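You operate a simulated robot arm through the tools that you are given. There is no shell and no other tool. Be economical: measure what you need, move in short steps, check, and stop when the job is done.

The job below is to be done with a simulated robot arm. You get a single attempt, and the scene is never put back.

JOB
Fit the steel cup in its ring, wash the blue pail and stand it on the rack's open lower shelf.
Fine: scrub it on the round brush with the cup in place to catch the scum; turn the yellow swing handle off again; leave the other upturned pails. Set down upright: upturned blue pail. Where these are worked on the way, their far stop is far enough and under half their travel is too little: yellow swing handle.
Where things are to end (x, y in the base frame): upturned blue pail within 0.06 m of [0.94, -0.17].
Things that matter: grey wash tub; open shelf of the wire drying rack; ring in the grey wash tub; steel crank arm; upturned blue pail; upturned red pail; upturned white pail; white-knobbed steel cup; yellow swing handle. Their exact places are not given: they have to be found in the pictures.

The check looks at the end state, three seconds after you hand in, the way a careful person would. Anything else that was tipped, shoved, dropped, spilled or broken makes it a failure.

ROBOT AND FRAMES
A 6-joint arm with a two-finger parallel gripper on a trunk, on a base that drives. Base frame: it is fixed to the floor where the robot stands at the start and does not move with it; the origin is under the middle of the robot, x ahead of it, y to its left, z up; the surface under the hand at the start is at about z = 0.88. Readings come in m, rad, newtons and seconds.
With the tool pointing down near the work surface it reaches from about 0.58 to 0.94 m from the robot's upright axis, wherever it stands. Its first joint turns from -2.601 to 2.601 rad. Places, roughly: grey wash tub [0.8, -0.2, 0.8]; open shelf of the wire drying rack [0.9, -0.3, 1.2]; ring in the grey wash tub [0.6, 0, 0.8]; steel crank arm [0.6, -0.4, 0.9]; yellow swing handle [0.5, -0.2, 0.9]. Payload 3.43 kg.
The tool frame sits at the grasp point between the pads (the TCP): z along the fingers, y along the line on which they close. The tips reach 0.034 m beyond it. Largest opening 0.128 m; finger width 0.024, thickness 0.012; the body of the gripper, 0.048 by 0.13 m, starts 0.096 m behind the TCP.
Orientation is that of the tool frame in the base frame, as a unit quaternion [x, y, z, w]. With the fingers straight down and closing along the base's y, the tool's x points along the base's -x, its y along +y and its z along -z.

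CONTROLS
- The arm moves only by the tool play_rows. Its argument "moves" is a list of rows, each a list of 7 numbers: the shift along the tool's x, y, z in units of 150 mm (1.0 is 150 mm), then the turn, a rotation vector about the tool's x, y, z in units of 60 degrees (1.0 is 60 degrees), then the gripper command, from -1 (fully open) to 1 (shut), values between in proportion. In form: [[dx, dy, dz, wx, wy, wz, jaw], ...]. A call has 1 to 10 rows; each row is the pose to reach, as a shift and turn from the pose commanded when the call began, along the tool's axes at that moment. A call with a number of a shift or a turn outside -1 to 1 is refused whole. Rows are played at 5 a second. More than 0.05 m and 0.15 rad between two rows, or a gripper value outside its range, and nothing of the call is played. A pose out of reach is approached as far as the arm can. The call stops where the force on the tool passes 90 N (or 10 N more than at its start, if that is more) or the arm is blocked; 0.2 s more then pass. Each finger travels about 0.108 m/s and halts on what it meets, pressing with about 35 N; the grip force reading is that of the motor and also rises with nothing between the fingers. The clock runs only during rows and for 0.2 s after the last one: add rows that repeat a pose to give the fingers time. It gives the time, the measured TCP pose, the force on the tool (base axes), the opening and the grip force at its end, in the units of the frame above (readings bear some noise), with the torque about the TCP (base axes, N m) and any sound that the robot's microphone picked up, and new pictures: "views" is both (left out), scene, wrist or none.
- Cameras (640 x 400 px; columns grow to the right, rows downward): "scene" is now at [0.0246, 0.1213, 1.6152]; the picture's right is [-0.56, -0.83, 0.00], its down [-0.52, 0.35, -0.78] and it looks along [0.65, -0.44, -0.62] (base axes); focal length 249 px, centre (320, 200). "wrist" rides on the gripper at [0.076, -0.011, -0.16] in the tool frame; the picture's right is [0.15, 0.99, 0.00], its down [-0.88, 0.13, -0.46] and it looks along [-0.45, 0.07, 0.89] (tool axes); focal length 234 px, centre (320, 200).
- raise_lower(by): slides the trunk up (or, below 0, down) by that many m; the arm and the scene camera ride with it, the base frame stays. It gives what a move gives, with no picture.
- drive_base(legs): drives the robot by 1 to 6 legs, each [ahead, turn to the left] in m and rad, along the robot's own axes; the way and the turn of a leg run together, so that a leg with both is an arc; at most 1.5 m and 3.142 rad a leg. The arm and the cameras ride along, it lands a little off, and it stops where it bumps. It gives what a move gives, and a new picture of the scene camera.
- aim_head(pan, tilt): turns the head with the scene camera to pan (to the left, within 2.705 rad either way) and tilt (down, from -0.506 to 1.204), counted from straight ahead of the robot. It gives what a move gives, and a new picture of the scene camera.
- probe_pixels(camera, pixels): for up to 12 pixels [column, row] of the newest picture of that camera ("zoom" is the newest enlarged one), the place [x, y, z] in the base frame of the surface seen there, good to about 0.003 m. It takes no simulated time.
- enlarge(camera, box): a new picture of the part [left, top, right, bottom] of that camera's present view, enlarged. It takes no simulated time.
- sign_off(): hands the job in; it is judged then, once.

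Go step by step. Measure first, check grasps and placings, and put right what went wrong. The budget is 80 turns and 260 pictures, counting those below and the enlarged ones. Unless the task says otherwise, let go and move clear before handing in, and close with one line.

The tools are called after "Request:" by a JSON object that holds its "method" and its "body". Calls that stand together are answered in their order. play_rows: Moves the arm, as the interface text tells. Its arguments: {"type":"object","properties":{"moves":{"type":"array"},"views":{"type":"string","enum":["both","scene","wrist","none"]}},"required":["moves"]} The other tools are called the same way: raise_lower (by) slides the trunk up or down; drive_base (legs) drives the base; aim_head (pan, tilt) turns the head that bears the scene camera; probe_pixels (camera, pixels) gives the place of the surface under pixels of a picture; enlarge (camera, box) takes an enlarged picture of a part of a camera's view; sign_off () hands the job in.

At the start:

```text
time: 0.0
tcp_pos: [0.7574, -0.321, 1.0004]
tool_rot: [0.005, 1.0, 0.0, 0.0]
force: [0.4, -0.5, 0.5]
wrist_torque: [0.06, 0.01, 0.0]
grip_width: 0.1279
grip_force: 0.1
trunk travel left (down, up): [-0.625, 0.085]
robot x, y, heading: [0.0007, 0.0, 0.003]
head pan, tilt: [-0.599, 0.674]
```

scene: 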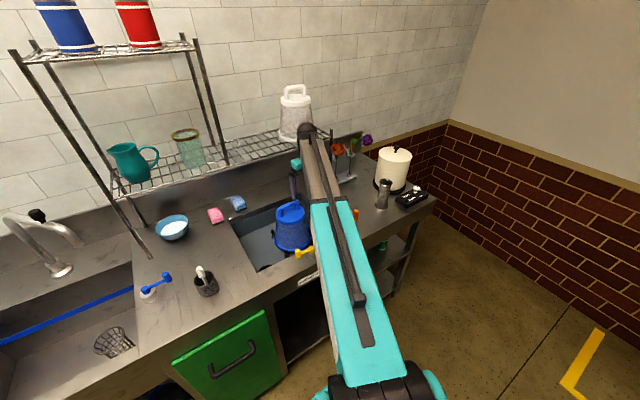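
wrist: 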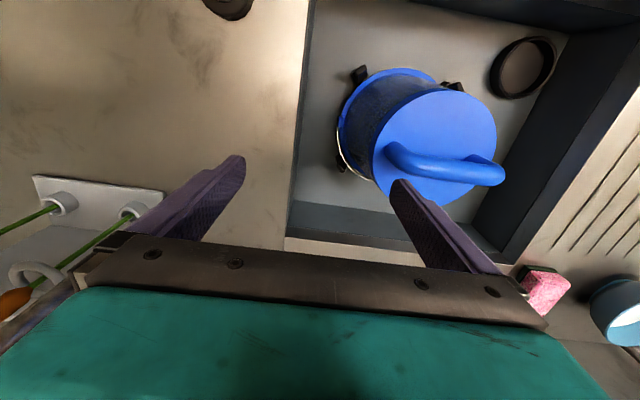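

The blue pail stands upside down in the sunken tub (scene 290,225), with a yellow handle near (305,252). I'll enlarge the work area to find the ring, the cup, the brush and the crank.

Request:
{"method": "enlarge", "body": {"camera": "scene", "box": [120, 180, 340, 320]}}

Request:
{"method": "enlarge", "body": {"camera": "wrist", "box": [200, 0, 640, 275]}}

Request:
{"method": "enlarge", "body": {"camera": "scene", "box": [270, 80, 450, 220]}}

```text
2.86 times, centred on (230, 250) of scene
```

zoom: 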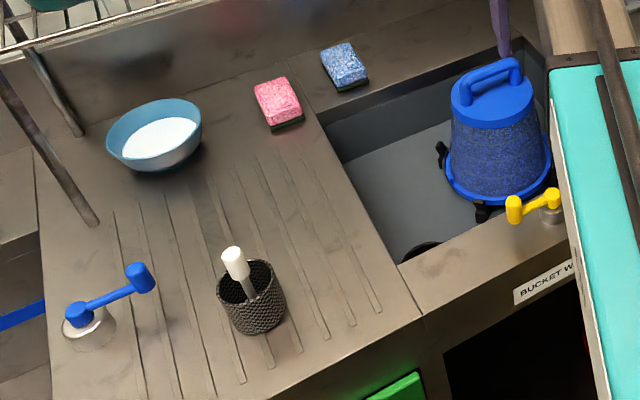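

```text
1.45 times, centred on (420, 138) of wrist
```

zoom: 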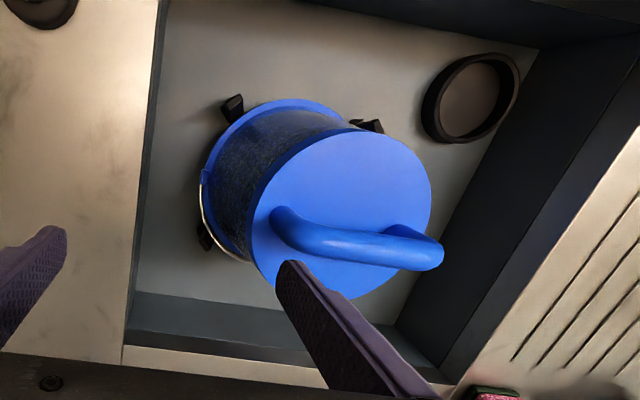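

```text
2.86 times, centred on (360, 150) of scene
```

zoom: 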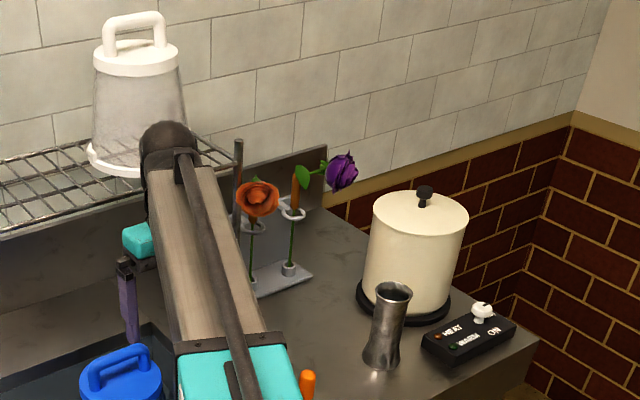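

The tub holds the pail on its feet, the ring is empty, and the white-knobbed cup stands on the drainboard at zoom (250,295). I'll measure these places.

Request:
{"method": "probe_pixels", "body": {"camera": "scene", "pixels": [[201, 270], [206, 288], [290, 207], [292, 246], [298, 253], [310, 250], [356, 215], [250, 262], [290, 125], [190, 150], [296, 92], [240, 150]]}}

Request:
{"method": "probe_pixels", "body": {"camera": "wrist", "pixels": [[228, 5], [522, 68], [498, 85], [546, 50], [490, 130], [440, 165], [400, 85], [350, 165], [320, 100], [450, 40], [357, 75], [530, 45]]}}

```text
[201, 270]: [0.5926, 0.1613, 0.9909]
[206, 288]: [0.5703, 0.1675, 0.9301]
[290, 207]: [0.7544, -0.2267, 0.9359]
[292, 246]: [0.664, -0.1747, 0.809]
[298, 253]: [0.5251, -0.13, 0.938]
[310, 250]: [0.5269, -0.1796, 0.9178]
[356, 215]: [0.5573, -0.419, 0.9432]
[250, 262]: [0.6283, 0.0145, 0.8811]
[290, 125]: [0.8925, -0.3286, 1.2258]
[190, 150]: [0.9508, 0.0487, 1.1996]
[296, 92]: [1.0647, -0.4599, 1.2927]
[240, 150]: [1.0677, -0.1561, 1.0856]
```

```text
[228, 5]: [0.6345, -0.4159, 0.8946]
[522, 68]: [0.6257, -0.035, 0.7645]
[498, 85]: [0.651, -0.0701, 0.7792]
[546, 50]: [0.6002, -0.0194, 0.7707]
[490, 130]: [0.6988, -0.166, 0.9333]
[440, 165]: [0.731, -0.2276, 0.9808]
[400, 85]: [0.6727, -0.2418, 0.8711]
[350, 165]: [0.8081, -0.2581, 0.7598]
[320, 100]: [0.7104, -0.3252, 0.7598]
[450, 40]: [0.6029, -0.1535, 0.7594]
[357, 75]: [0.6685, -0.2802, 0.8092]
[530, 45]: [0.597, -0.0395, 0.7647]
```

Next I'll raise the arm and bring it back and left, toward the cup, so the view opens up.

Request:
{"method": "play_rows", "body": {"moves": [[0.3, 0, 0, 0, 0, 0, -1], [0.5, 0, -0.25, 0, 0, 0, -1], [0.7, 0.05, -0.45, 0, 0, 0, -1], [0.8, 0.3, -0.6, 0, 0, 0, -1], [0.85, 0.55, -0.7, 0, 0, 0, -1], [0.9, 0.8, -0.8, 0, 0, 0, -1], [0.9, 1.0, -0.9, 0, 0, 0, -1]], "views": "none"}}

Request:
{"method": "play_rows", "body": {"moves": [[0, 0.3, 0, 0, 0, 0, -1], [0, 0.6, 0, 0, 0, 0, -1], [0, 0.9, 0, 0, 0, 0, -1], [0, 1, 0, 0, 0, 0, -1]], "views": "both"}}

```text
time: 1.3
tcp_pos: [0.6348, -0.2232, 1.1111]
tool_rot: [-0.005, 1.0, -0.002, 0.011]
force: [10.5, 1.6, -15.3]
wrist_torque: [-0.15, 0.44, -0.08]
grip_width: 0.1278
grip_force: 0.0
trunk travel left (down, up): [-0.625, 0.085]
robot x, y, heading: [0.0019, 0.0012, -0.0]
head pan, tilt: [-0.599, 0.674]
stopped in row 6: the force on the tool passed its limit at 121 N (the readings are from after the stop); the commanded pose is now the measured one
```

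```text
time: 1.8
tcp_pos: [0.6364, -0.1879, 1.1101]
tool_rot: [-0.014, 1.0, -0.004, 0.018]
force: [9.0, 5.5, -13.5]
wrist_torque: [-0.99, 0.3, -0.56]
grip_width: 0.1282
grip_force: 0.1
trunk travel left (down, up): [-0.625, 0.085]
robot x, y, heading: [0.0012, -0.0028, 0.002]
head pan, tilt: [-0.599, 0.674]
stopped in row 2: the force on the tool passed its limit at 110 N (the readings are from after the stop); the commanded pose is now the measured one
```

scene: 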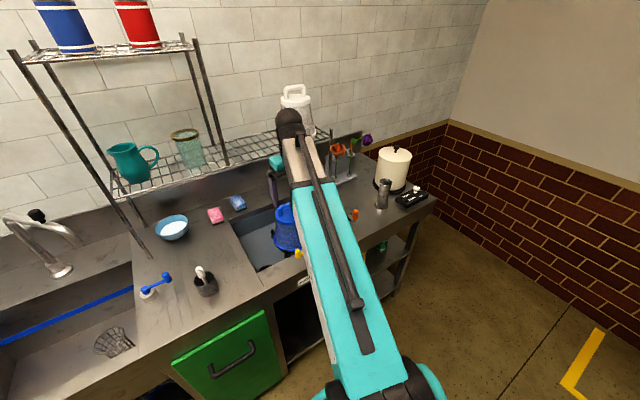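
wrist: 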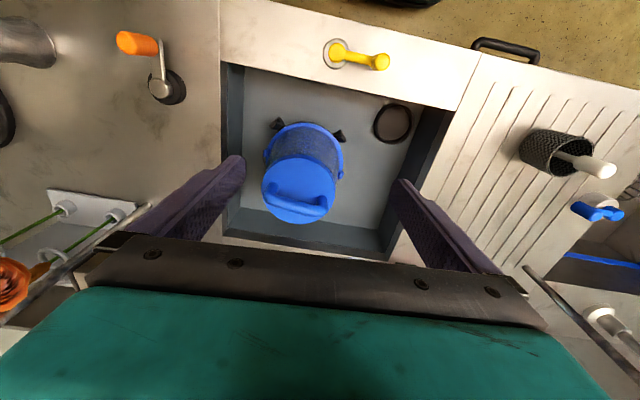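

Both moves tripped the force limit, at 121 N and 110 N, with no contact visible. I'll hold still for a moment to read the resting force.

Request:
{"method": "play_rows", "body": {"moves": [[0, 0, 0, 0, 0, 0, -1], [0, 0, 0, 0, 0, 0, -1]], "views": "none"}}

Request:
{"method": "enlarge", "body": {"camera": "scene", "box": [230, 70, 360, 270]}}

Request:
{"method": "enlarge", "body": {"camera": "wrist", "box": [80, 0, 640, 270]}}

```text
time: 2.4
tcp_pos: [0.637, -0.1868, 1.1102]
tool_rot: [-0.015, 1.0, -0.005, 0.017]
force: [13.7, 2.7, -19.2]
wrist_torque: [-0.56, 0.39, -0.32]
grip_width: 0.1282
grip_force: 0.1
trunk travel left (down, up): [-0.625, 0.085]
robot x, y, heading: [0.0023, -0.0004, -0.003]
head pan, tilt: [-0.599, 0.674]
```

```text
2.00 times, centred on (295, 170) of scene
```

zoom: 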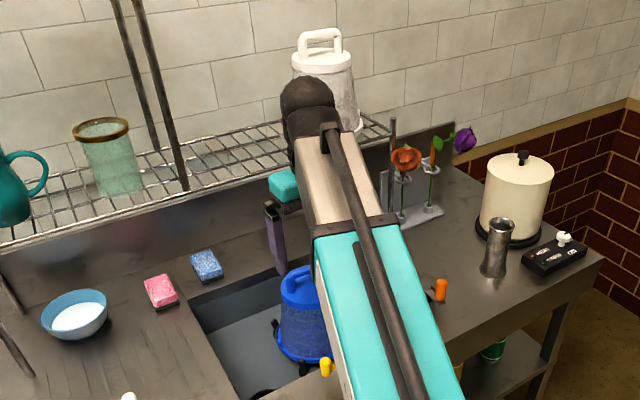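

```text
1.14 times, centred on (360, 135) of wrist
```

zoom: 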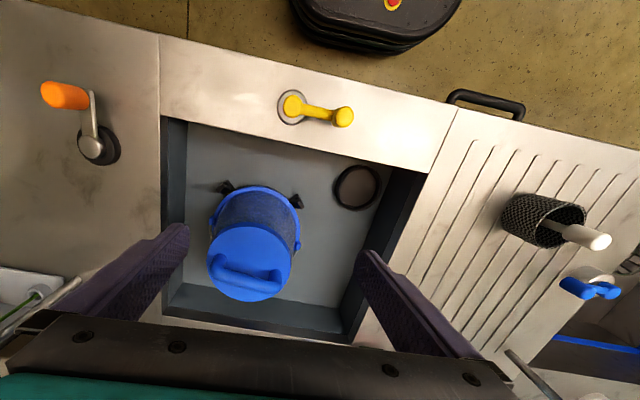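

A steady contact of about 20 N downward remains. I'll probe the arm's end and the shelf edge to find what it touches.

Request:
{"method": "probe_pixels", "body": {"camera": "zoom", "pixels": [[322, 142], [500, 225], [80, 295]]}}

Request:
{"method": "probe_pixels", "body": {"camera": "scene", "pixels": [[290, 118], [292, 145], [274, 164], [273, 190], [240, 162], [215, 170], [300, 122], [330, 129], [180, 181], [300, 170], [210, 140], [330, 260]]}}

```text
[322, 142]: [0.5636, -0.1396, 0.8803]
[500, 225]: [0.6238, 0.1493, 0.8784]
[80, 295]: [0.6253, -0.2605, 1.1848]
```

```text
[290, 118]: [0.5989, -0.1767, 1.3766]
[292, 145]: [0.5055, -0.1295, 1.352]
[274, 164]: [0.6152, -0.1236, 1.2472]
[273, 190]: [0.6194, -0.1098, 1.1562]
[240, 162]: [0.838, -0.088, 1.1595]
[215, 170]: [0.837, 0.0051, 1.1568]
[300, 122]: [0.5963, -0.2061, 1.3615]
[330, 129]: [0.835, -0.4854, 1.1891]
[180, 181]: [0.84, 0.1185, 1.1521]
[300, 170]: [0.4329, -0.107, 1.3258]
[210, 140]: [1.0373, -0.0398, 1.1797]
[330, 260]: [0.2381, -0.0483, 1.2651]
```

No surface is near the gripper, so the wrist camera is probably pressing on the forearm when tucked in this close. I'll ease the arm out and down, then back the base up 0.13 m so everything sits at a comfortable radius.

Request:
{"method": "play_rows", "body": {"moves": [[-0.15, 0, 0.1, 0, 0, 0, -1], [-0.35, 0, 0.2, 0, 0, 0, -1], [-0.5, 0, 0.2, 0, 0, 0, -1]], "views": "none"}}

Request:
{"method": "drive_base", "body": {"legs": [[-0.13, 0]]}}

```text
time: 3.1
tcp_pos: [0.7117, -0.1846, 1.0817]
tool_rot: [-0.014, 1.0, -0.004, 0.016]
force: [0.0, -0.2, 0.4]
wrist_torque: [0.02, -0.02, -0.01]
grip_width: 0.128
grip_force: 0.0
trunk travel left (down, up): [-0.625, 0.085]
robot x, y, heading: [0.001, 0.0032, 0.002]
head pan, tilt: [-0.599, 0.674]
```

```text
time: 4.5
tcp_pos: [0.5797, -0.1877, 1.082]
tool_rot: [-0.014, 1.0, -0.005, 0.016]
force: [-0.2, 0.4, -0.1]
wrist_torque: [0.02, -0.02, 0.0]
grip_width: 0.1277
grip_force: 0.2
trunk travel left (down, up): [-0.625, 0.085]
robot x, y, heading: [-0.1324, 0.0008, 0.001]
head pan, tilt: [-0.599, 0.674]
```

scene: 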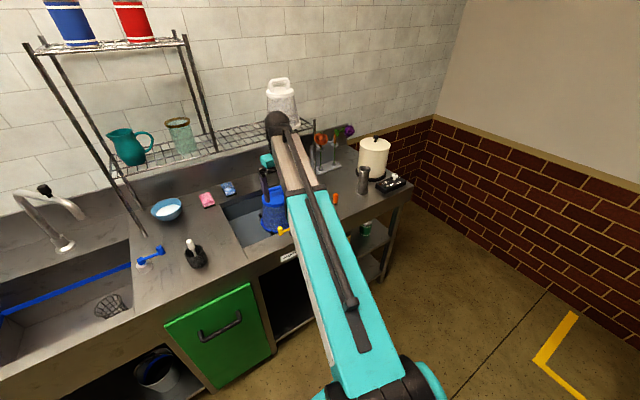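

That cleared the force. Now I'll swing left to above the cup and look at it with the wrist camera.

Request:
{"method": "play_rows", "body": {"moves": [[-0.1, 0.25, 0, 0, 0, 0, -1], [-0.2, 0.55, 0, 0, 0, 0, -1], [-0.3, 0.85, 0, 0, 0, 0, -1], [-0.3, 1.0, 0, 0, 0, 0, -1]], "views": "none"}}

Request:
{"method": "play_rows", "body": {"moves": [[0, 0.25, 0, 0, 0, 0, -1], [0, 0.55, 0, 0, 0, 0, -1], [0, 0.85, 0, 0, 0, 0, -1], [0, 1.0, 0, 0, 0, 0, -1], [0, 1.0, 0, 0, 0, 0, -1]], "views": "both"}}

```text
time: 5.5
tcp_pos: [0.6223, -0.0344, 1.0823]
tool_rot: [-0.013, 1.0, -0.005, 0.017]
force: [0.0, -0.8, 0.2]
wrist_torque: [-0.01, -0.03, -0.01]
grip_width: 0.1282
grip_force: 0.0
trunk travel left (down, up): [-0.625, 0.085]
robot x, y, heading: [-0.1309, -0.002, -0.004]
head pan, tilt: [-0.599, 0.674]
```

```text
time: 6.7
tcp_pos: [0.6179, 0.1163, 1.0787]
tool_rot: [-0.014, 1.0, -0.005, 0.016]
force: [1.2, -0.4, 0.0]
wrist_torque: [0.01, 0.02, -0.04]
grip_width: 0.128
grip_force: 0.0
trunk travel left (down, up): [-0.625, 0.085]
robot x, y, heading: [-0.1332, -0.0016, -0.004]
head pan, tilt: [-0.599, 0.674]
```

scene: 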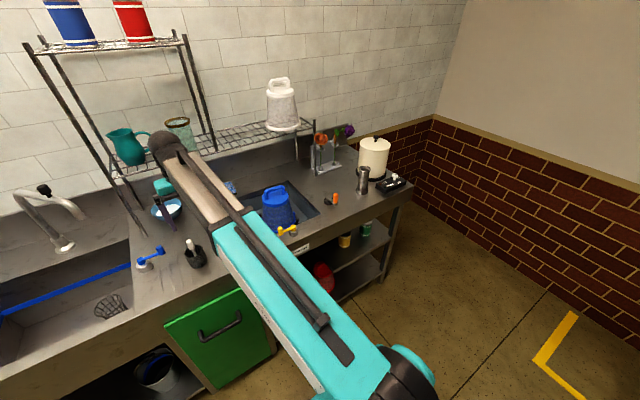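
wrist: 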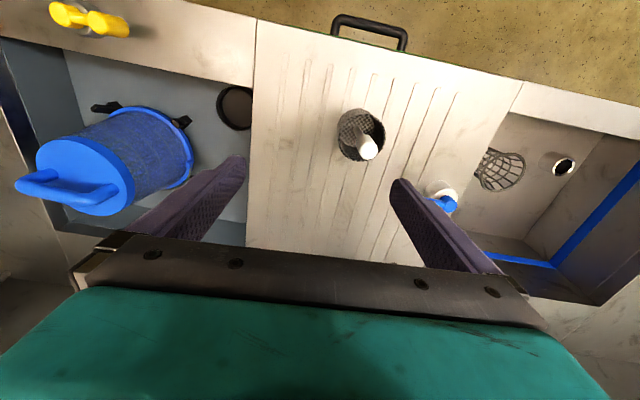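

The cup shows at wrist (360,135) with its knob nearly pointing up, and the ring is at (237,107). I'll zoom in and measure both.

Request:
{"method": "enlarge", "body": {"camera": "wrist", "box": [200, 60, 440, 210]}}

Request:
{"method": "enlarge", "body": {"camera": "scene", "box": [160, 170, 360, 295]}}

Request:
{"method": "probe_pixels", "body": {"camera": "wrist", "pixels": [[366, 151], [372, 143], [360, 145], [342, 145], [382, 126], [358, 110], [341, 125], [380, 150], [218, 105], [237, 90], [236, 130], [235, 108]]}}

```text
2.67 times, centred on (320, 135) of wrist
```

zoom: 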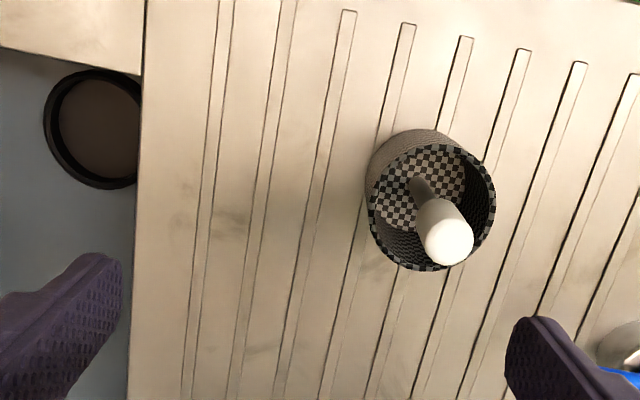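

```text
3.20 times, centred on (260, 232) of scene
```

zoom: 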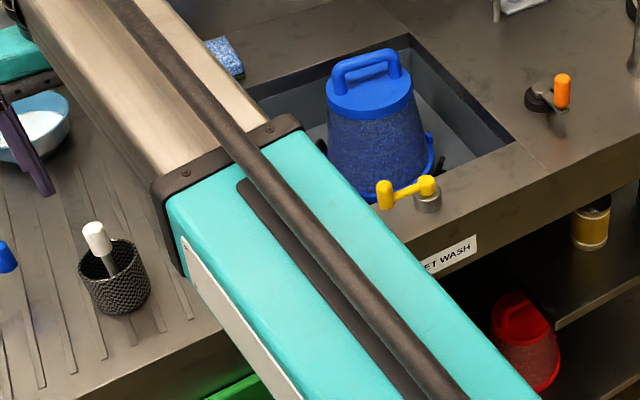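

```text
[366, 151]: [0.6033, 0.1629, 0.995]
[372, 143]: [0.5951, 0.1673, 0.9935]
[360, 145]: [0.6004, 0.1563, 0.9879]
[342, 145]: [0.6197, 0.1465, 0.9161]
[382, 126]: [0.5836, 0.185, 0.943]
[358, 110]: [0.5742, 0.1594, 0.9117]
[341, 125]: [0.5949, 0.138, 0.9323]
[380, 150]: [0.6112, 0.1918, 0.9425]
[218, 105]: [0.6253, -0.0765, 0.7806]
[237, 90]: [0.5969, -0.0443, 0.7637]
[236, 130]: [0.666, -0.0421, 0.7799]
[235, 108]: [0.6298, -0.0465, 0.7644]
```

The cup stands upright at about (0.597, 0.163), with its rim at z 0.943 and its knob top at 0.995. The ring is near (0.628, -0.043), floor 0.764. I'll level the tool and line it up above the knob.

Request:
{"method": "play_rows", "body": {"moves": [[0.07, 0.15, 0, -0.005, 0.015, 0.013, -1], [0.133, 0.313, 0, -0.01, 0.03, 0.027, -1], [0.133, 0.313, 0, -0.01, 0.03, 0.027, -1]], "views": "wrist"}}

```text
time: 7.5
tcp_pos: [0.5928, 0.16, 1.0812]
tool_rot: [0.001, 1.0, 0.0, 0.0]
force: [-0.4, 0.6, 0.7]
wrist_torque: [-0.02, 0.01, -0.01]
grip_width: 0.128
grip_force: 0.1
trunk travel left (down, up): [-0.625, 0.085]
robot x, y, heading: [-0.1292, -0.0002, 0.001]
head pan, tilt: [-0.599, 0.674]
```

wrist: 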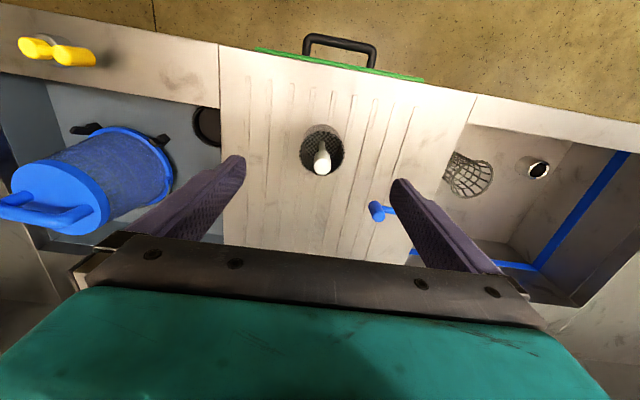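

Request:
{"method": "probe_pixels", "body": {"camera": "wrist", "pixels": [[322, 166], [322, 155], [315, 160], [329, 160], [322, 172], [302, 152], [342, 152], [322, 125]]}}

```text
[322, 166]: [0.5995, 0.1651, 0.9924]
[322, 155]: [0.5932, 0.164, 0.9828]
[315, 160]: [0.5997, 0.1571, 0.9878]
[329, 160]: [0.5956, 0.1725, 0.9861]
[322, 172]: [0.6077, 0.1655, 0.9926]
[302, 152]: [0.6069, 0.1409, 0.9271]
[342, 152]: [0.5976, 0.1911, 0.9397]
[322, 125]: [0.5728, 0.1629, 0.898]
```

The knob's centre is (0.600, 0.165) and it is about 18 mm wide. I'll half-close the jaws to stay clear of the blue tap, descend and grip it.

Request:
{"method": "play_rows", "body": {"moves": [[-0.05, 0.03, 0, 0, 0, 0, 0.2], [-0.05, 0.03, 0.15, 0, 0, 0, 0.2], [-0.05, 0.03, 0.35, 0, 0, 0, 0.2], [-0.05, 0.03, 0.5, 0, 0, 0, 0.2], [-0.05, 0.03, 0.625, 0, 0, 0, 0.2], [-0.05, 0.03, 0.625, 0, 0, 0, 0.2]], "views": "wrist"}}

```text
time: 8.9
tcp_pos: [0.6015, 0.1652, 0.9851]
tool_rot: [0.001, 1.0, 0.0, 0.001]
force: [0.9, -0.1, 0.0]
wrist_torque: [0.0, 0.0, -0.01]
grip_width: 0.0512
grip_force: 0.1
trunk travel left (down, up): [-0.625, 0.085]
robot x, y, heading: [-0.1345, 0.0015, 0.005]
head pan, tilt: [-0.599, 0.674]
```

wrist: 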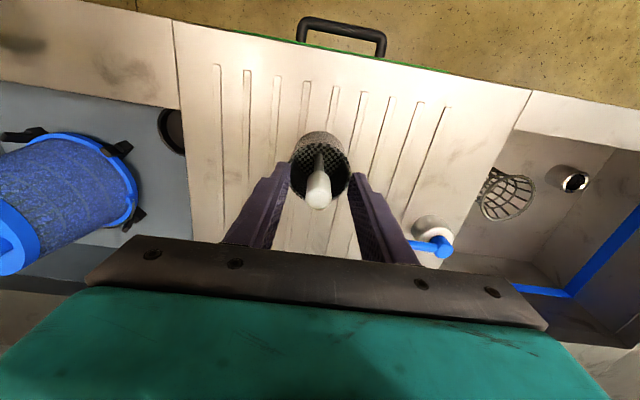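

The knob is between the fingers. I'll close on it and lift a little.

Request:
{"method": "play_rows", "body": {"moves": [[0, 0, 0, 0, 0, 0, 1], [0, 0, 0, 0, 0, 0, 1], [0, 0, 0, 0, 0, 0, 1], [0, 0, -0.15, 0, 0, 0, 1], [0, 0, -0.4, 0, 0, 0, 1], [0, 0, -0.4, 0, 0, 0, 1]], "views": "wrist"}}

```text
time: 10.3
tcp_pos: [0.6031, 0.166, 1.0463]
tool_rot: [0.0, 1.0, 0.001, 0.0]
force: [0.3, 0.1, -0.5]
wrist_torque: [-0.02, -0.02, -0.01]
grip_width: 0.0187
grip_force: 35.0
trunk travel left (down, up): [-0.625, 0.085]
robot x, y, heading: [-0.1311, 0.0035, -0.002]
head pan, tilt: [-0.599, 0.674]
```

wrist: 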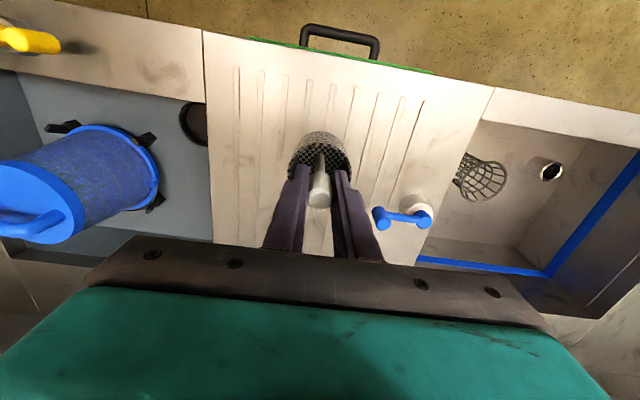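

The cup is held at 18.7 mm. I'll carry it over toward the ring at (0.628, -0.043).

Request:
{"method": "play_rows", "body": {"moves": [[-0.04, -0.2, 0, 0, 0, 0, 1], [-0.08, -0.5, 0, 0, 0, 0, 1], [-0.12, -0.8, 0, 0, 0, 0, 1], [-0.167, -1.0, 0, 0, 0, 0, 1], [-0.167, -1.0, 0, 0, 0, 0, 1]], "views": "both"}}

```text
time: 11.5
tcp_pos: [0.6287, 0.015, 1.0446]
tool_rot: [0.0, 1.0, 0.0, 0.001]
force: [0.6, 1.0, -1.6]
wrist_torque: [0.02, 0.03, -0.02]
grip_width: 0.0183
grip_force: 35.4
trunk travel left (down, up): [-0.625, 0.085]
robot x, y, heading: [-0.1349, -0.0018, -0.001]
head pan, tilt: [-0.599, 0.674]
```

scene: 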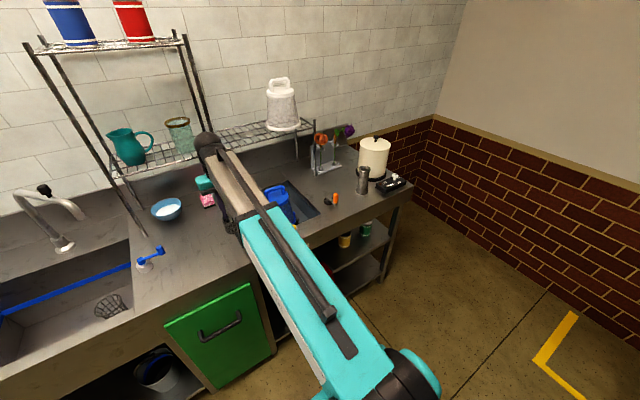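
wrist: 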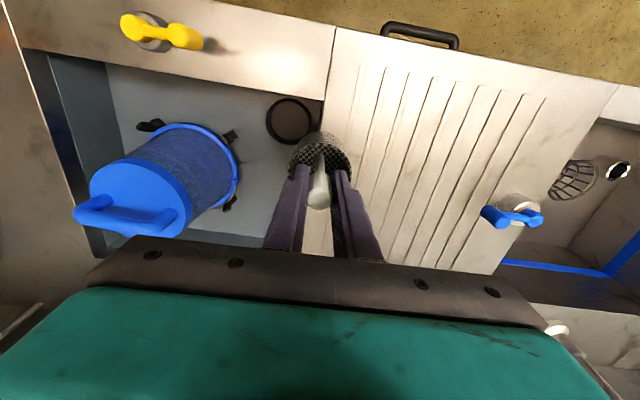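

Request:
{"method": "enlarge", "body": {"camera": "wrist", "box": [230, 75, 360, 156]}}

```text
4.92 times, centred on (295, 116) of wrist
```

zoom: 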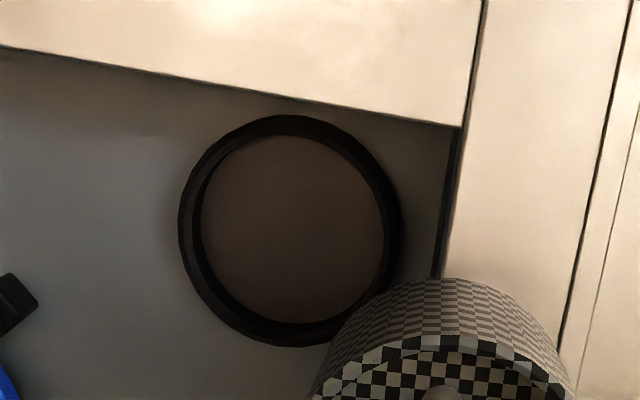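

Request:
{"method": "probe_pixels", "body": {"camera": "zoom", "pixels": [[190, 225], [188, 260], [390, 215], [391, 255], [290, 126], [275, 330], [230, 315], [325, 325], [290, 230], [360, 150], [225, 150], [420, 150]]}}

Request:
{"method": "probe_pixels", "body": {"camera": "wrist", "pixels": [[297, 160], [316, 135], [345, 155], [318, 195], [318, 175]]}}

```text
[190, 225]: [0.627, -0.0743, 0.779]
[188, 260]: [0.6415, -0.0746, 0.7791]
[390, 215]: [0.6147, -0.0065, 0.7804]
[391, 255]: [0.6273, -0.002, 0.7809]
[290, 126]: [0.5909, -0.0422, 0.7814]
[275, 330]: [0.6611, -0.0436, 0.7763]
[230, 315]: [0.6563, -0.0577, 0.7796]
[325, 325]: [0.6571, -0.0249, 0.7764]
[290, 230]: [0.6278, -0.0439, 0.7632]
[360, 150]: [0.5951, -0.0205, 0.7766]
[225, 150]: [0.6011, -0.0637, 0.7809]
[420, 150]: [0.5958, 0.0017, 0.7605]
```

```text
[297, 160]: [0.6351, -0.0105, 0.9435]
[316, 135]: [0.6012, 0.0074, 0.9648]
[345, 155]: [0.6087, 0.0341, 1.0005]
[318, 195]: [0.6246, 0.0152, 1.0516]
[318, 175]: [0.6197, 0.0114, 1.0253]
```

The ring's centre comes to about (0.627, -0.041). I'll move above it and lower until the cup's bottom is about 2.5 cm above the ring top.

Request:
{"method": "play_rows", "body": {"moves": [[0.008, -0.2, 0, 0, 0, 0, 1], [0.008, -0.373, 0, 0, 0, 0, 1], [0.008, -0.373, 0.2, 0, 0, 0, 1], [0.008, -0.373, 0.45, 0, 0, 0, 1], [0.008, -0.373, 0.7, 0, 0, 0, 1], [0.008, -0.373, 0.87, 0, 0, 0, 1], [0.008, -0.373, 0.87, 0, 0, 0, 1]], "views": "both"}}

Request:
{"method": "enlarge", "body": {"camera": "wrist", "box": [240, 80, 400, 180]}}

```text
time: 13.1
tcp_pos: [0.6248, -0.0383, 0.9139]
tool_rot: [0.0, 1.0, 0.0, 0.001]
force: [0.9, 0.5, -1.1]
wrist_torque: [-0.03, 0.0, 0.02]
grip_width: 0.0188
grip_force: 34.8
trunk travel left (down, up): [-0.625, 0.085]
robot x, y, heading: [-0.1325, -0.0014, -0.001]
head pan, tilt: [-0.599, 0.674]
```

scene: 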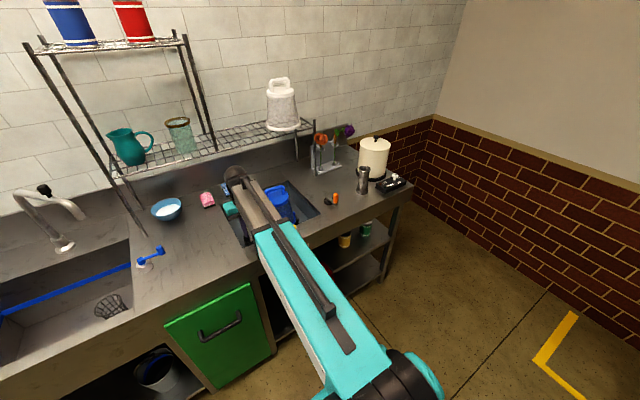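
wrist: 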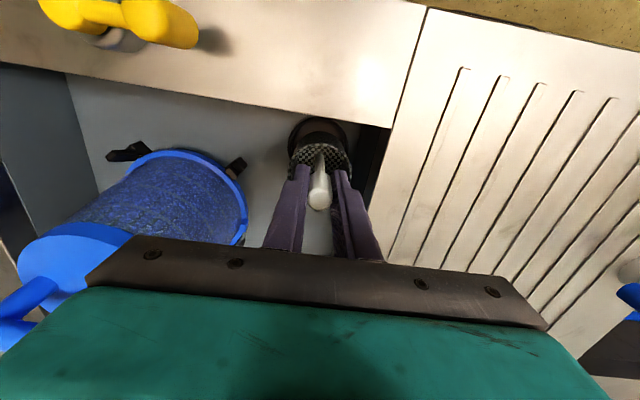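

```text
4.00 times, centred on (320, 130) of wrist
```

zoom: 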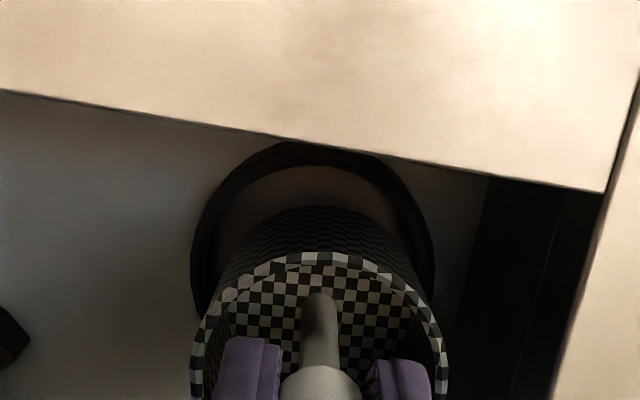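

The cup is above the ring, about 2 mm off. I'll correct that and lower gently toward the floor, watching the force.

Request:
{"method": "play_rows", "body": {"moves": [[-0.012, -0.015, 0.05, 0, 0, 0, 1], [-0.012, -0.015, 0.1, 0, 0, 0, 1], [-0.012, -0.015, 0.15, 0, 0, 0, 1], [-0.012, -0.015, 0.2, 0, 0, 0, 1], [-0.012, -0.015, 0.24, 0, 0, 0, 1], [-0.012, -0.015, 0.27, 0, 0, 0, 1], [-0.012, -0.015, 0.27, 0, 0, 0, 1]], "views": "wrist"}}

Request:
{"method": "enlarge", "body": {"camera": "wrist", "box": [240, 80, 400, 180]}}

```text
time: 14.7
tcp_pos: [0.6276, -0.0427, 0.8745]
tool_rot: [-0.001, 1.0, 0.0, 0.0]
force: [-0.7, 0.0, -1.4]
wrist_torque: [0.09, 0.1, -0.03]
grip_width: 0.0188
grip_force: 35.5
trunk travel left (down, up): [-0.625, 0.085]
robot x, y, heading: [-0.1336, 0.0004, -0.003]
head pan, tilt: [-0.599, 0.674]
```

wrist: 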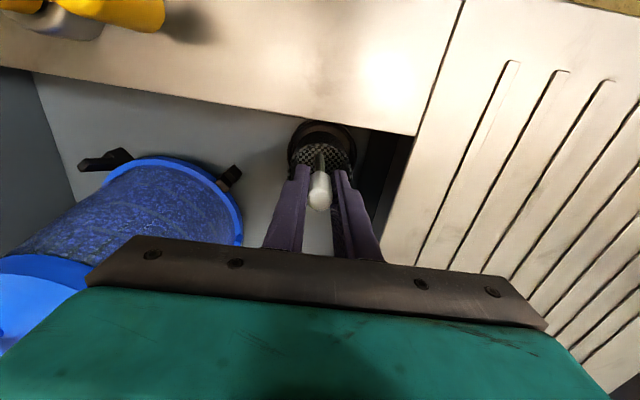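

```text
4.00 times, centred on (320, 130) of wrist
```

zoom: 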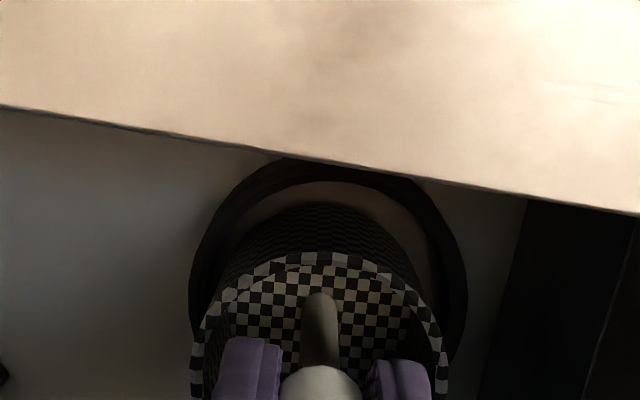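

No contact force yet. I'll go down another 12 mm in small steps.

Request:
{"method": "play_rows", "body": {"moves": [[0, 0, 0.02, 0, 0, 0, 1], [0, 0, 0.04, 0, 0, 0, 1], [0, 0, 0.06, 0, 0, 0, 1], [0, 0, 0.08, 0, 0, 0, 1], [0, 0, 0.08, 0, 0, 0, 1]], "views": "wrist"}}

Request:
{"method": "enlarge", "body": {"camera": "wrist", "box": [240, 80, 400, 180]}}

```text
time: 15.9
tcp_pos: [0.6272, -0.0437, 0.8667]
tool_rot: [0.0, 1.0, 0.001, 0.004]
force: [5.1, 2.1, 42.2]
wrist_torque: [0.17, -0.1, -0.02]
grip_width: 0.0188
grip_force: 35.0
trunk travel left (down, up): [-0.625, 0.085]
robot x, y, heading: [-0.1287, 0.0024, -0.003]
head pan, tilt: [-0.599, 0.674]
```

wrist: 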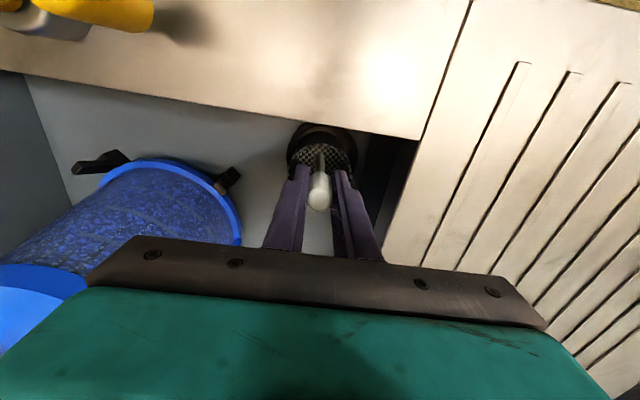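

```text
4.00 times, centred on (320, 130) of wrist
```

zoom: 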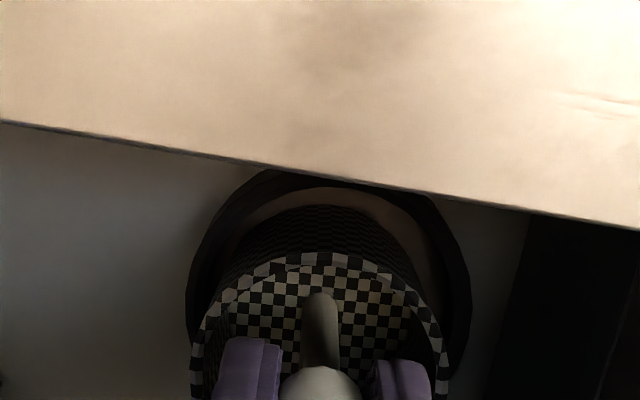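

The cup bottomed out at TCP z 0.867, which puts its underside at about 0.762, the floor inside the ring. I'll ease off, open a little and rise.

Request:
{"method": "play_rows", "body": {"moves": [[0, 0, -0.015, 0, 0, 0, 1], [0, 0, -0.015, 0, 0, 0, 0.45], [0, 0, -0.015, 0, 0, 0, 0.45], [0, 0, -0.015, 0, 0, 0, 0.45], [0, 0, -0.25, 0, 0, 0, 0.45], [0, 0, -0.55, 0, 0, 0, 0.45], [0, 0, -0.85, 0, 0, 0, 0.45], [0, 0, -1, 0, 0, 0, 0.45]], "views": "wrist"}}

Request:
{"method": "enlarge", "body": {"camera": "wrist", "box": [0, 0, 480, 300]}}

```text
time: 17.7
tcp_pos: [0.6283, -0.043, 1.0114]
tool_rot: [0.0, 1.0, 0.0, 0.001]
force: [0.3, -0.1, 0.3]
wrist_torque: [-0.02, -0.01, 0.0]
grip_width: 0.0352
grip_force: 0.0
trunk travel left (down, up): [-0.625, 0.085]
robot x, y, heading: [-0.1313, 0.0013, 0.001]
head pan, tilt: [-0.599, 0.674]
```

wrist: 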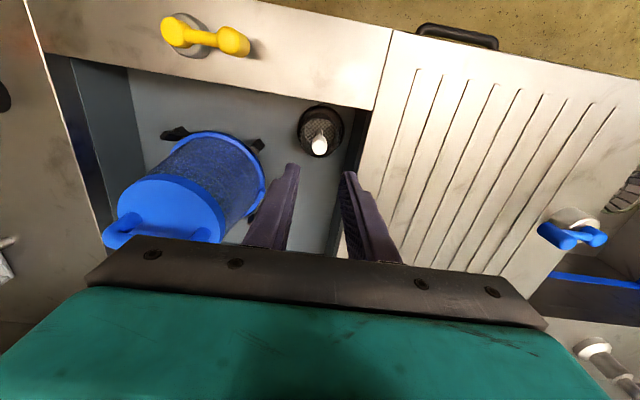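

```text
1.33 times, centred on (240, 150) of wrist
```

zoom: 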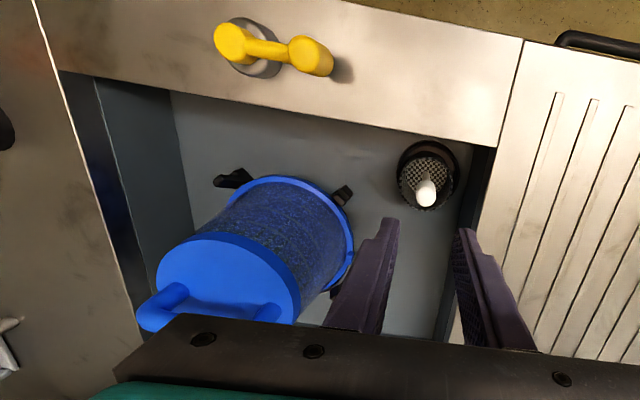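

The cup sits upright in the ring (wrist 320,132). Next is the yellow handle, so I'll zoom in and measure it.

Request:
{"method": "enlarge", "body": {"camera": "wrist", "box": [130, 0, 290, 100]}}

Request:
{"method": "enlarge", "body": {"camera": "scene", "box": [250, 160, 378, 240]}}

Request:
{"method": "probe_pixels", "body": {"camera": "wrist", "pixels": [[175, 30], [188, 20], [185, 48], [205, 37], [205, 33], [225, 38], [240, 43], [233, 30], [230, 52], [170, 22], [180, 35], [245, 48]]}}

```text
4.00 times, centred on (210, 50) of wrist
```

zoom: 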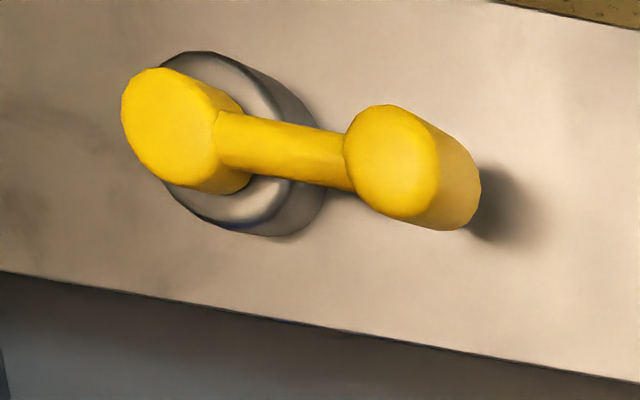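

```text
5.00 times, centred on (314, 200) of scene
```

zoom: 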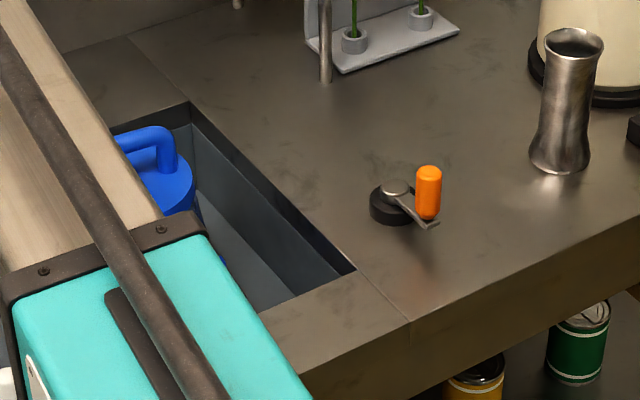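

```text
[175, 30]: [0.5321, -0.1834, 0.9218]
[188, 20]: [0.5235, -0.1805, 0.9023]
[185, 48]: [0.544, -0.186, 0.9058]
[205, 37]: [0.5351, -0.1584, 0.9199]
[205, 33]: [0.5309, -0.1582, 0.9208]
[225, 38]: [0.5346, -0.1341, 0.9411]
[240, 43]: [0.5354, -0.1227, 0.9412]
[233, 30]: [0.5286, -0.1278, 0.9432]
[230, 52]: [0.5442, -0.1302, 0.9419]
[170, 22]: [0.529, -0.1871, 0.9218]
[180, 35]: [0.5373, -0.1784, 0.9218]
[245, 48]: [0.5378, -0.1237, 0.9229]
```

The yellow handle pivots at (0.533, -0.182), and its vertical grip is at (0.534, -0.129) with top z 0.942. I'll yaw the gripper 90° so the jaws straddle the grip across the lever, and move above it.

Request:
{"method": "play_rows", "body": {"moves": [[0.1, -0.1, 0, 0, 0, -0.14, -0.2], [0.2, -0.2, 0, 0, 0, -0.28, -0.2], [0.3, -0.3, 0, 0, 0, -0.42, -0.2], [0.42, -0.4, 0, 0, 0, -0.56, -0.2], [0.53, -0.5, 0, 0, 0, -0.7, -0.2], [0.627, -0.573, 0, 0, 0, -0.84, -0.2], [0.627, -0.573, 0, 0, 0, -0.98, -0.2]], "views": "none"}}

Request:
{"method": "play_rows", "body": {"moves": [[0, 0, 0, 0, 0, -0.14, -0.2], [0, 0, 0, 0, 0, -0.28, -0.2], [0, 0, 0, 0, 0, -0.42, -0.2], [0, 0, 0, 0, 0, -0.52, -0.2], [0, 0, 0, 0, 0, -0.52, -0.2]], "views": "both"}}

```text
time: 19.3
tcp_pos: [0.5353, -0.1296, 1.0129]
tool_rot: [-0.492, 0.871, 0.0, 0.0]
force: [-0.5, 0.0, -0.6]
wrist_torque: [0.01, -0.02, -0.01]
grip_width: 0.0767
grip_force: 0.0
trunk travel left (down, up): [-0.625, 0.085]
robot x, y, heading: [-0.1313, 0.0012, -0.004]
head pan, tilt: [-0.599, 0.674]
```

```text
time: 20.5
tcp_pos: [0.5348, -0.1299, 1.0122]
tool_rot: [-0.707, 0.708, -0.001, 0.001]
force: [-0.2, 0.2, -0.9]
wrist_torque: [0.0, 0.02, -0.01]
grip_width: 0.0767
grip_force: 0.0
trunk travel left (down, up): [-0.625, 0.085]
robot x, y, heading: [-0.134, -0.0032, -0.0]
head pan, tilt: [-0.599, 0.674]
```

scene: 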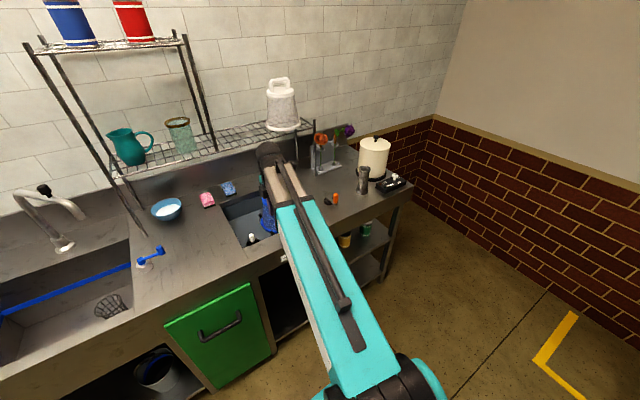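
wrist: 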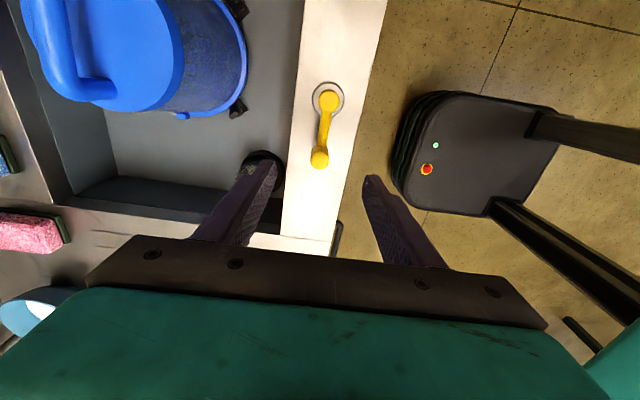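

Request:
{"method": "probe_pixels", "body": {"camera": "wrist", "pixels": [[320, 160], [313, 158], [327, 158], [320, 166], [328, 98], [324, 130]]}}

```text
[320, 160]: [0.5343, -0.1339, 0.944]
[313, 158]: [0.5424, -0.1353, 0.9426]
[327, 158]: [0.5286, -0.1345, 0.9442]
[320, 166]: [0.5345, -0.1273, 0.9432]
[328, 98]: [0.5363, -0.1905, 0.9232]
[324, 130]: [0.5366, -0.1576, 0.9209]
```

The grip is centred at (0.535, -0.130), right under the TCP. I'll descend and close on it.

Request:
{"method": "play_rows", "body": {"moves": [[0, 0, 0.2, 0, 0, 0, 0.1], [0, 0, 0.4, 0, 0, 0, 0.3], [0, 0, 0.57, 0, 0, 0, 0.3], [0, 0, 0.57, 0, 0, 0, 1], [0, 0, 0.57, 0, 0, 0, 1], [0, 0, 0.57, 0, 0, 0, 1]], "views": "wrist"}}

```text
time: 21.9
tcp_pos: [0.5338, -0.1296, 0.9265]
tool_rot: [0.707, -0.707, 0.0, 0.0]
force: [1.0, 0.6, -2.0]
wrist_torque: [0.15, 0.0, -0.02]
grip_width: 0.0197
grip_force: 44.8
trunk travel left (down, up): [-0.625, 0.085]
robot x, y, heading: [-0.1303, -0.002, -0.001]
head pan, tilt: [-0.599, 0.674]
```

wrist: 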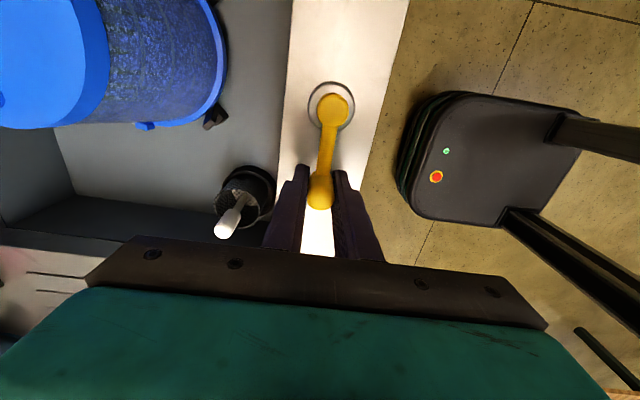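

The jaws hold the grip at 19.7 mm. I'll test which way it swings with 15° toward the robot.

Request:
{"method": "play_rows", "body": {"moves": [[0, 0.031, 0, 0, 0, -0.083, 1], [0.0055, 0.0625, 0, 0, 0, -0.167, 1], [0.012, 0.093, 0, 0, 0, -0.25, 1], [0.012, 0.093, 0, 0, 0, -0.25, 1]], "views": "wrist"}}

```text
time: 22.9
tcp_pos: [0.5184, -0.1296, 0.9268]
tool_rot: [0.793, -0.609, -0.001, 0.001]
force: [-6.2, 2.3, -7.0]
wrist_torque: [-0.4, -0.14, -0.28]
grip_width: 0.0195
grip_force: 45.4
trunk travel left (down, up): [-0.625, 0.085]
robot x, y, heading: [-0.1292, 0.0047, -0.003]
head pan, tilt: [-0.599, 0.674]
```

wrist: 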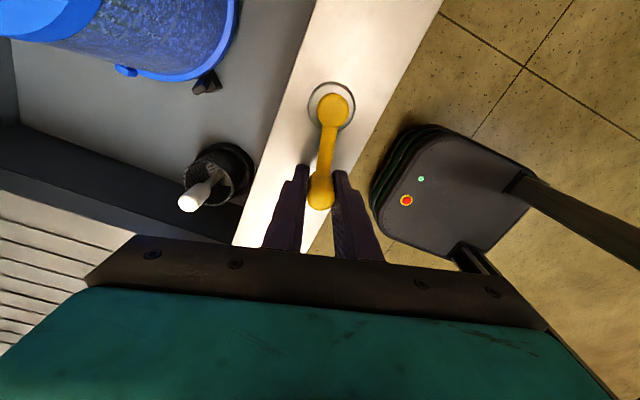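

It swings freely toward the robot, with the lever still in line with the gripper. I'll continue the arc another 45°.

Request:
{"method": "play_rows", "body": {"moves": [[0.003, 0.047, 0, 0, 0, -0.125, 1], [0.0123, 0.093, 0, 0, 0, -0.25, 1], [0.0274, 0.1378, 0, 0, 0, -0.375, 1], [0.0482, 0.18, 0, 0, 0, -0.5, 1], [0.0744, 0.2192, 0, 0, 0, -0.625, 1], [0.1054, 0.2546, 0, 0, 0, -0.75, 1], [0.1054, 0.2546, 0, 0, 0, -0.75, 1]], "views": "wrist"}}

```text
time: 24.5
tcp_pos: [0.4869, -0.1562, 0.9269]
tool_rot: [0.966, -0.257, 0.001, 0.0]
force: [-4.0, 3.6, 12.7]
wrist_torque: [0.36, 1.16, 0.09]
grip_width: 0.0194
grip_force: 45.1
trunk travel left (down, up): [-0.625, 0.085]
robot x, y, heading: [-0.1311, 0.0023, 0.001]
head pan, tilt: [-0.599, 0.674]
```

wrist: 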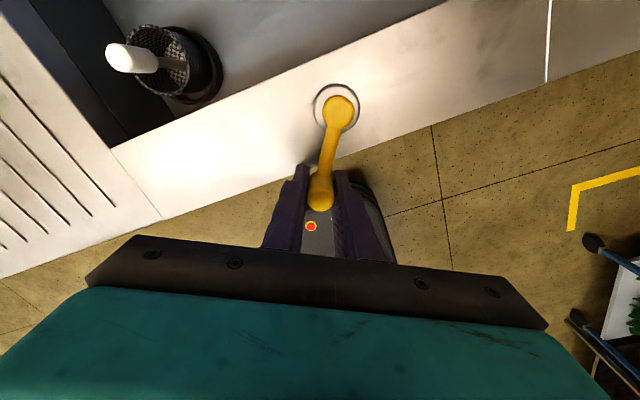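

It still moves freely at about 60°. I'll continue toward the far stop.

Request:
{"method": "play_rows", "body": {"moves": [[0.003, 0.047, 0, 0, 0, -0.125, 1], [0.0123, 0.093, 0, 0, 0, -0.25, 1], [0.0274, 0.1378, 0, 0, 0, -0.375, 1], [0.0482, 0.18, 0, 0, 0, -0.5, 1], [0.0482, 0.18, 0, 0, 0, -0.5, 1]], "views": "wrist"}}

```text
time: 25.7
tcp_pos: [0.4848, -0.1589, 0.9263]
tool_rot: [0.98, -0.2, 0.0, 0.001]
force: [-2.9, -1.4, 5.2]
wrist_torque: [0.02, -0.93, -0.18]
grip_width: 0.0195
grip_force: 45.2
out of reach, approached as far as the arm can: row 1, 2, 3, 4, 5
trunk travel left (down, up): [-0.625, 0.085]
robot x, y, heading: [-0.1292, -0.002, 0.002]
head pan, tilt: [-0.599, 0.674]
```

wrist: 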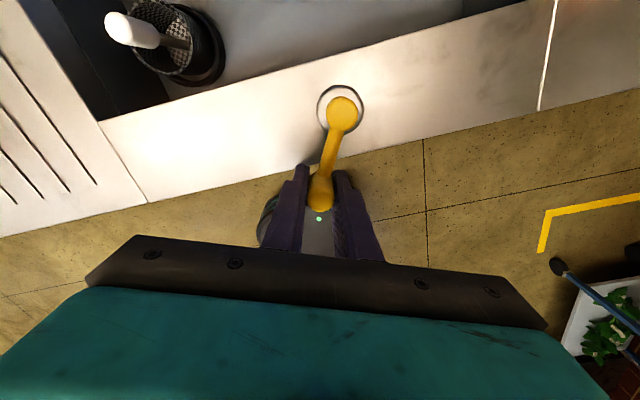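

The wrist could not follow the last turn; the lever is at about 65°. I'll carry on by translating along the arc only and let the round grip turn in the pads.

Request:
{"method": "play_rows", "body": {"moves": [[0.01, 0.05, 0, 0, 0, 0, 1], [0.025, 0.11, 0, 0, 0, 0, 1], [0.041, 0.164, 0, 0, 0, 0, 1], [0.041, 0.164, 0, 0, 0, 0, 1]], "views": "wrist"}}

```text
time: 26.7
tcp_pos: [0.4819, -0.1694, 0.926]
tool_rot: [0.978, -0.208, -0.004, 0.005]
force: [-29.6, 7.1, -10.8]
wrist_torque: [0.68, -0.7, -0.19]
grip_width: 0.0197
grip_force: 44.9
out of reach, approached as far as the arm can: row 2, 3, 4
trunk travel left (down, up): [-0.625, 0.085]
robot x, y, heading: [-0.1338, 0.0013, -0.004]
head pan, tilt: [-0.599, 0.674]
```

wrist: 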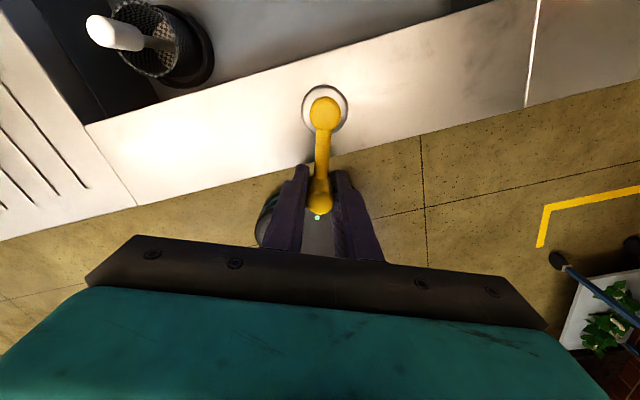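

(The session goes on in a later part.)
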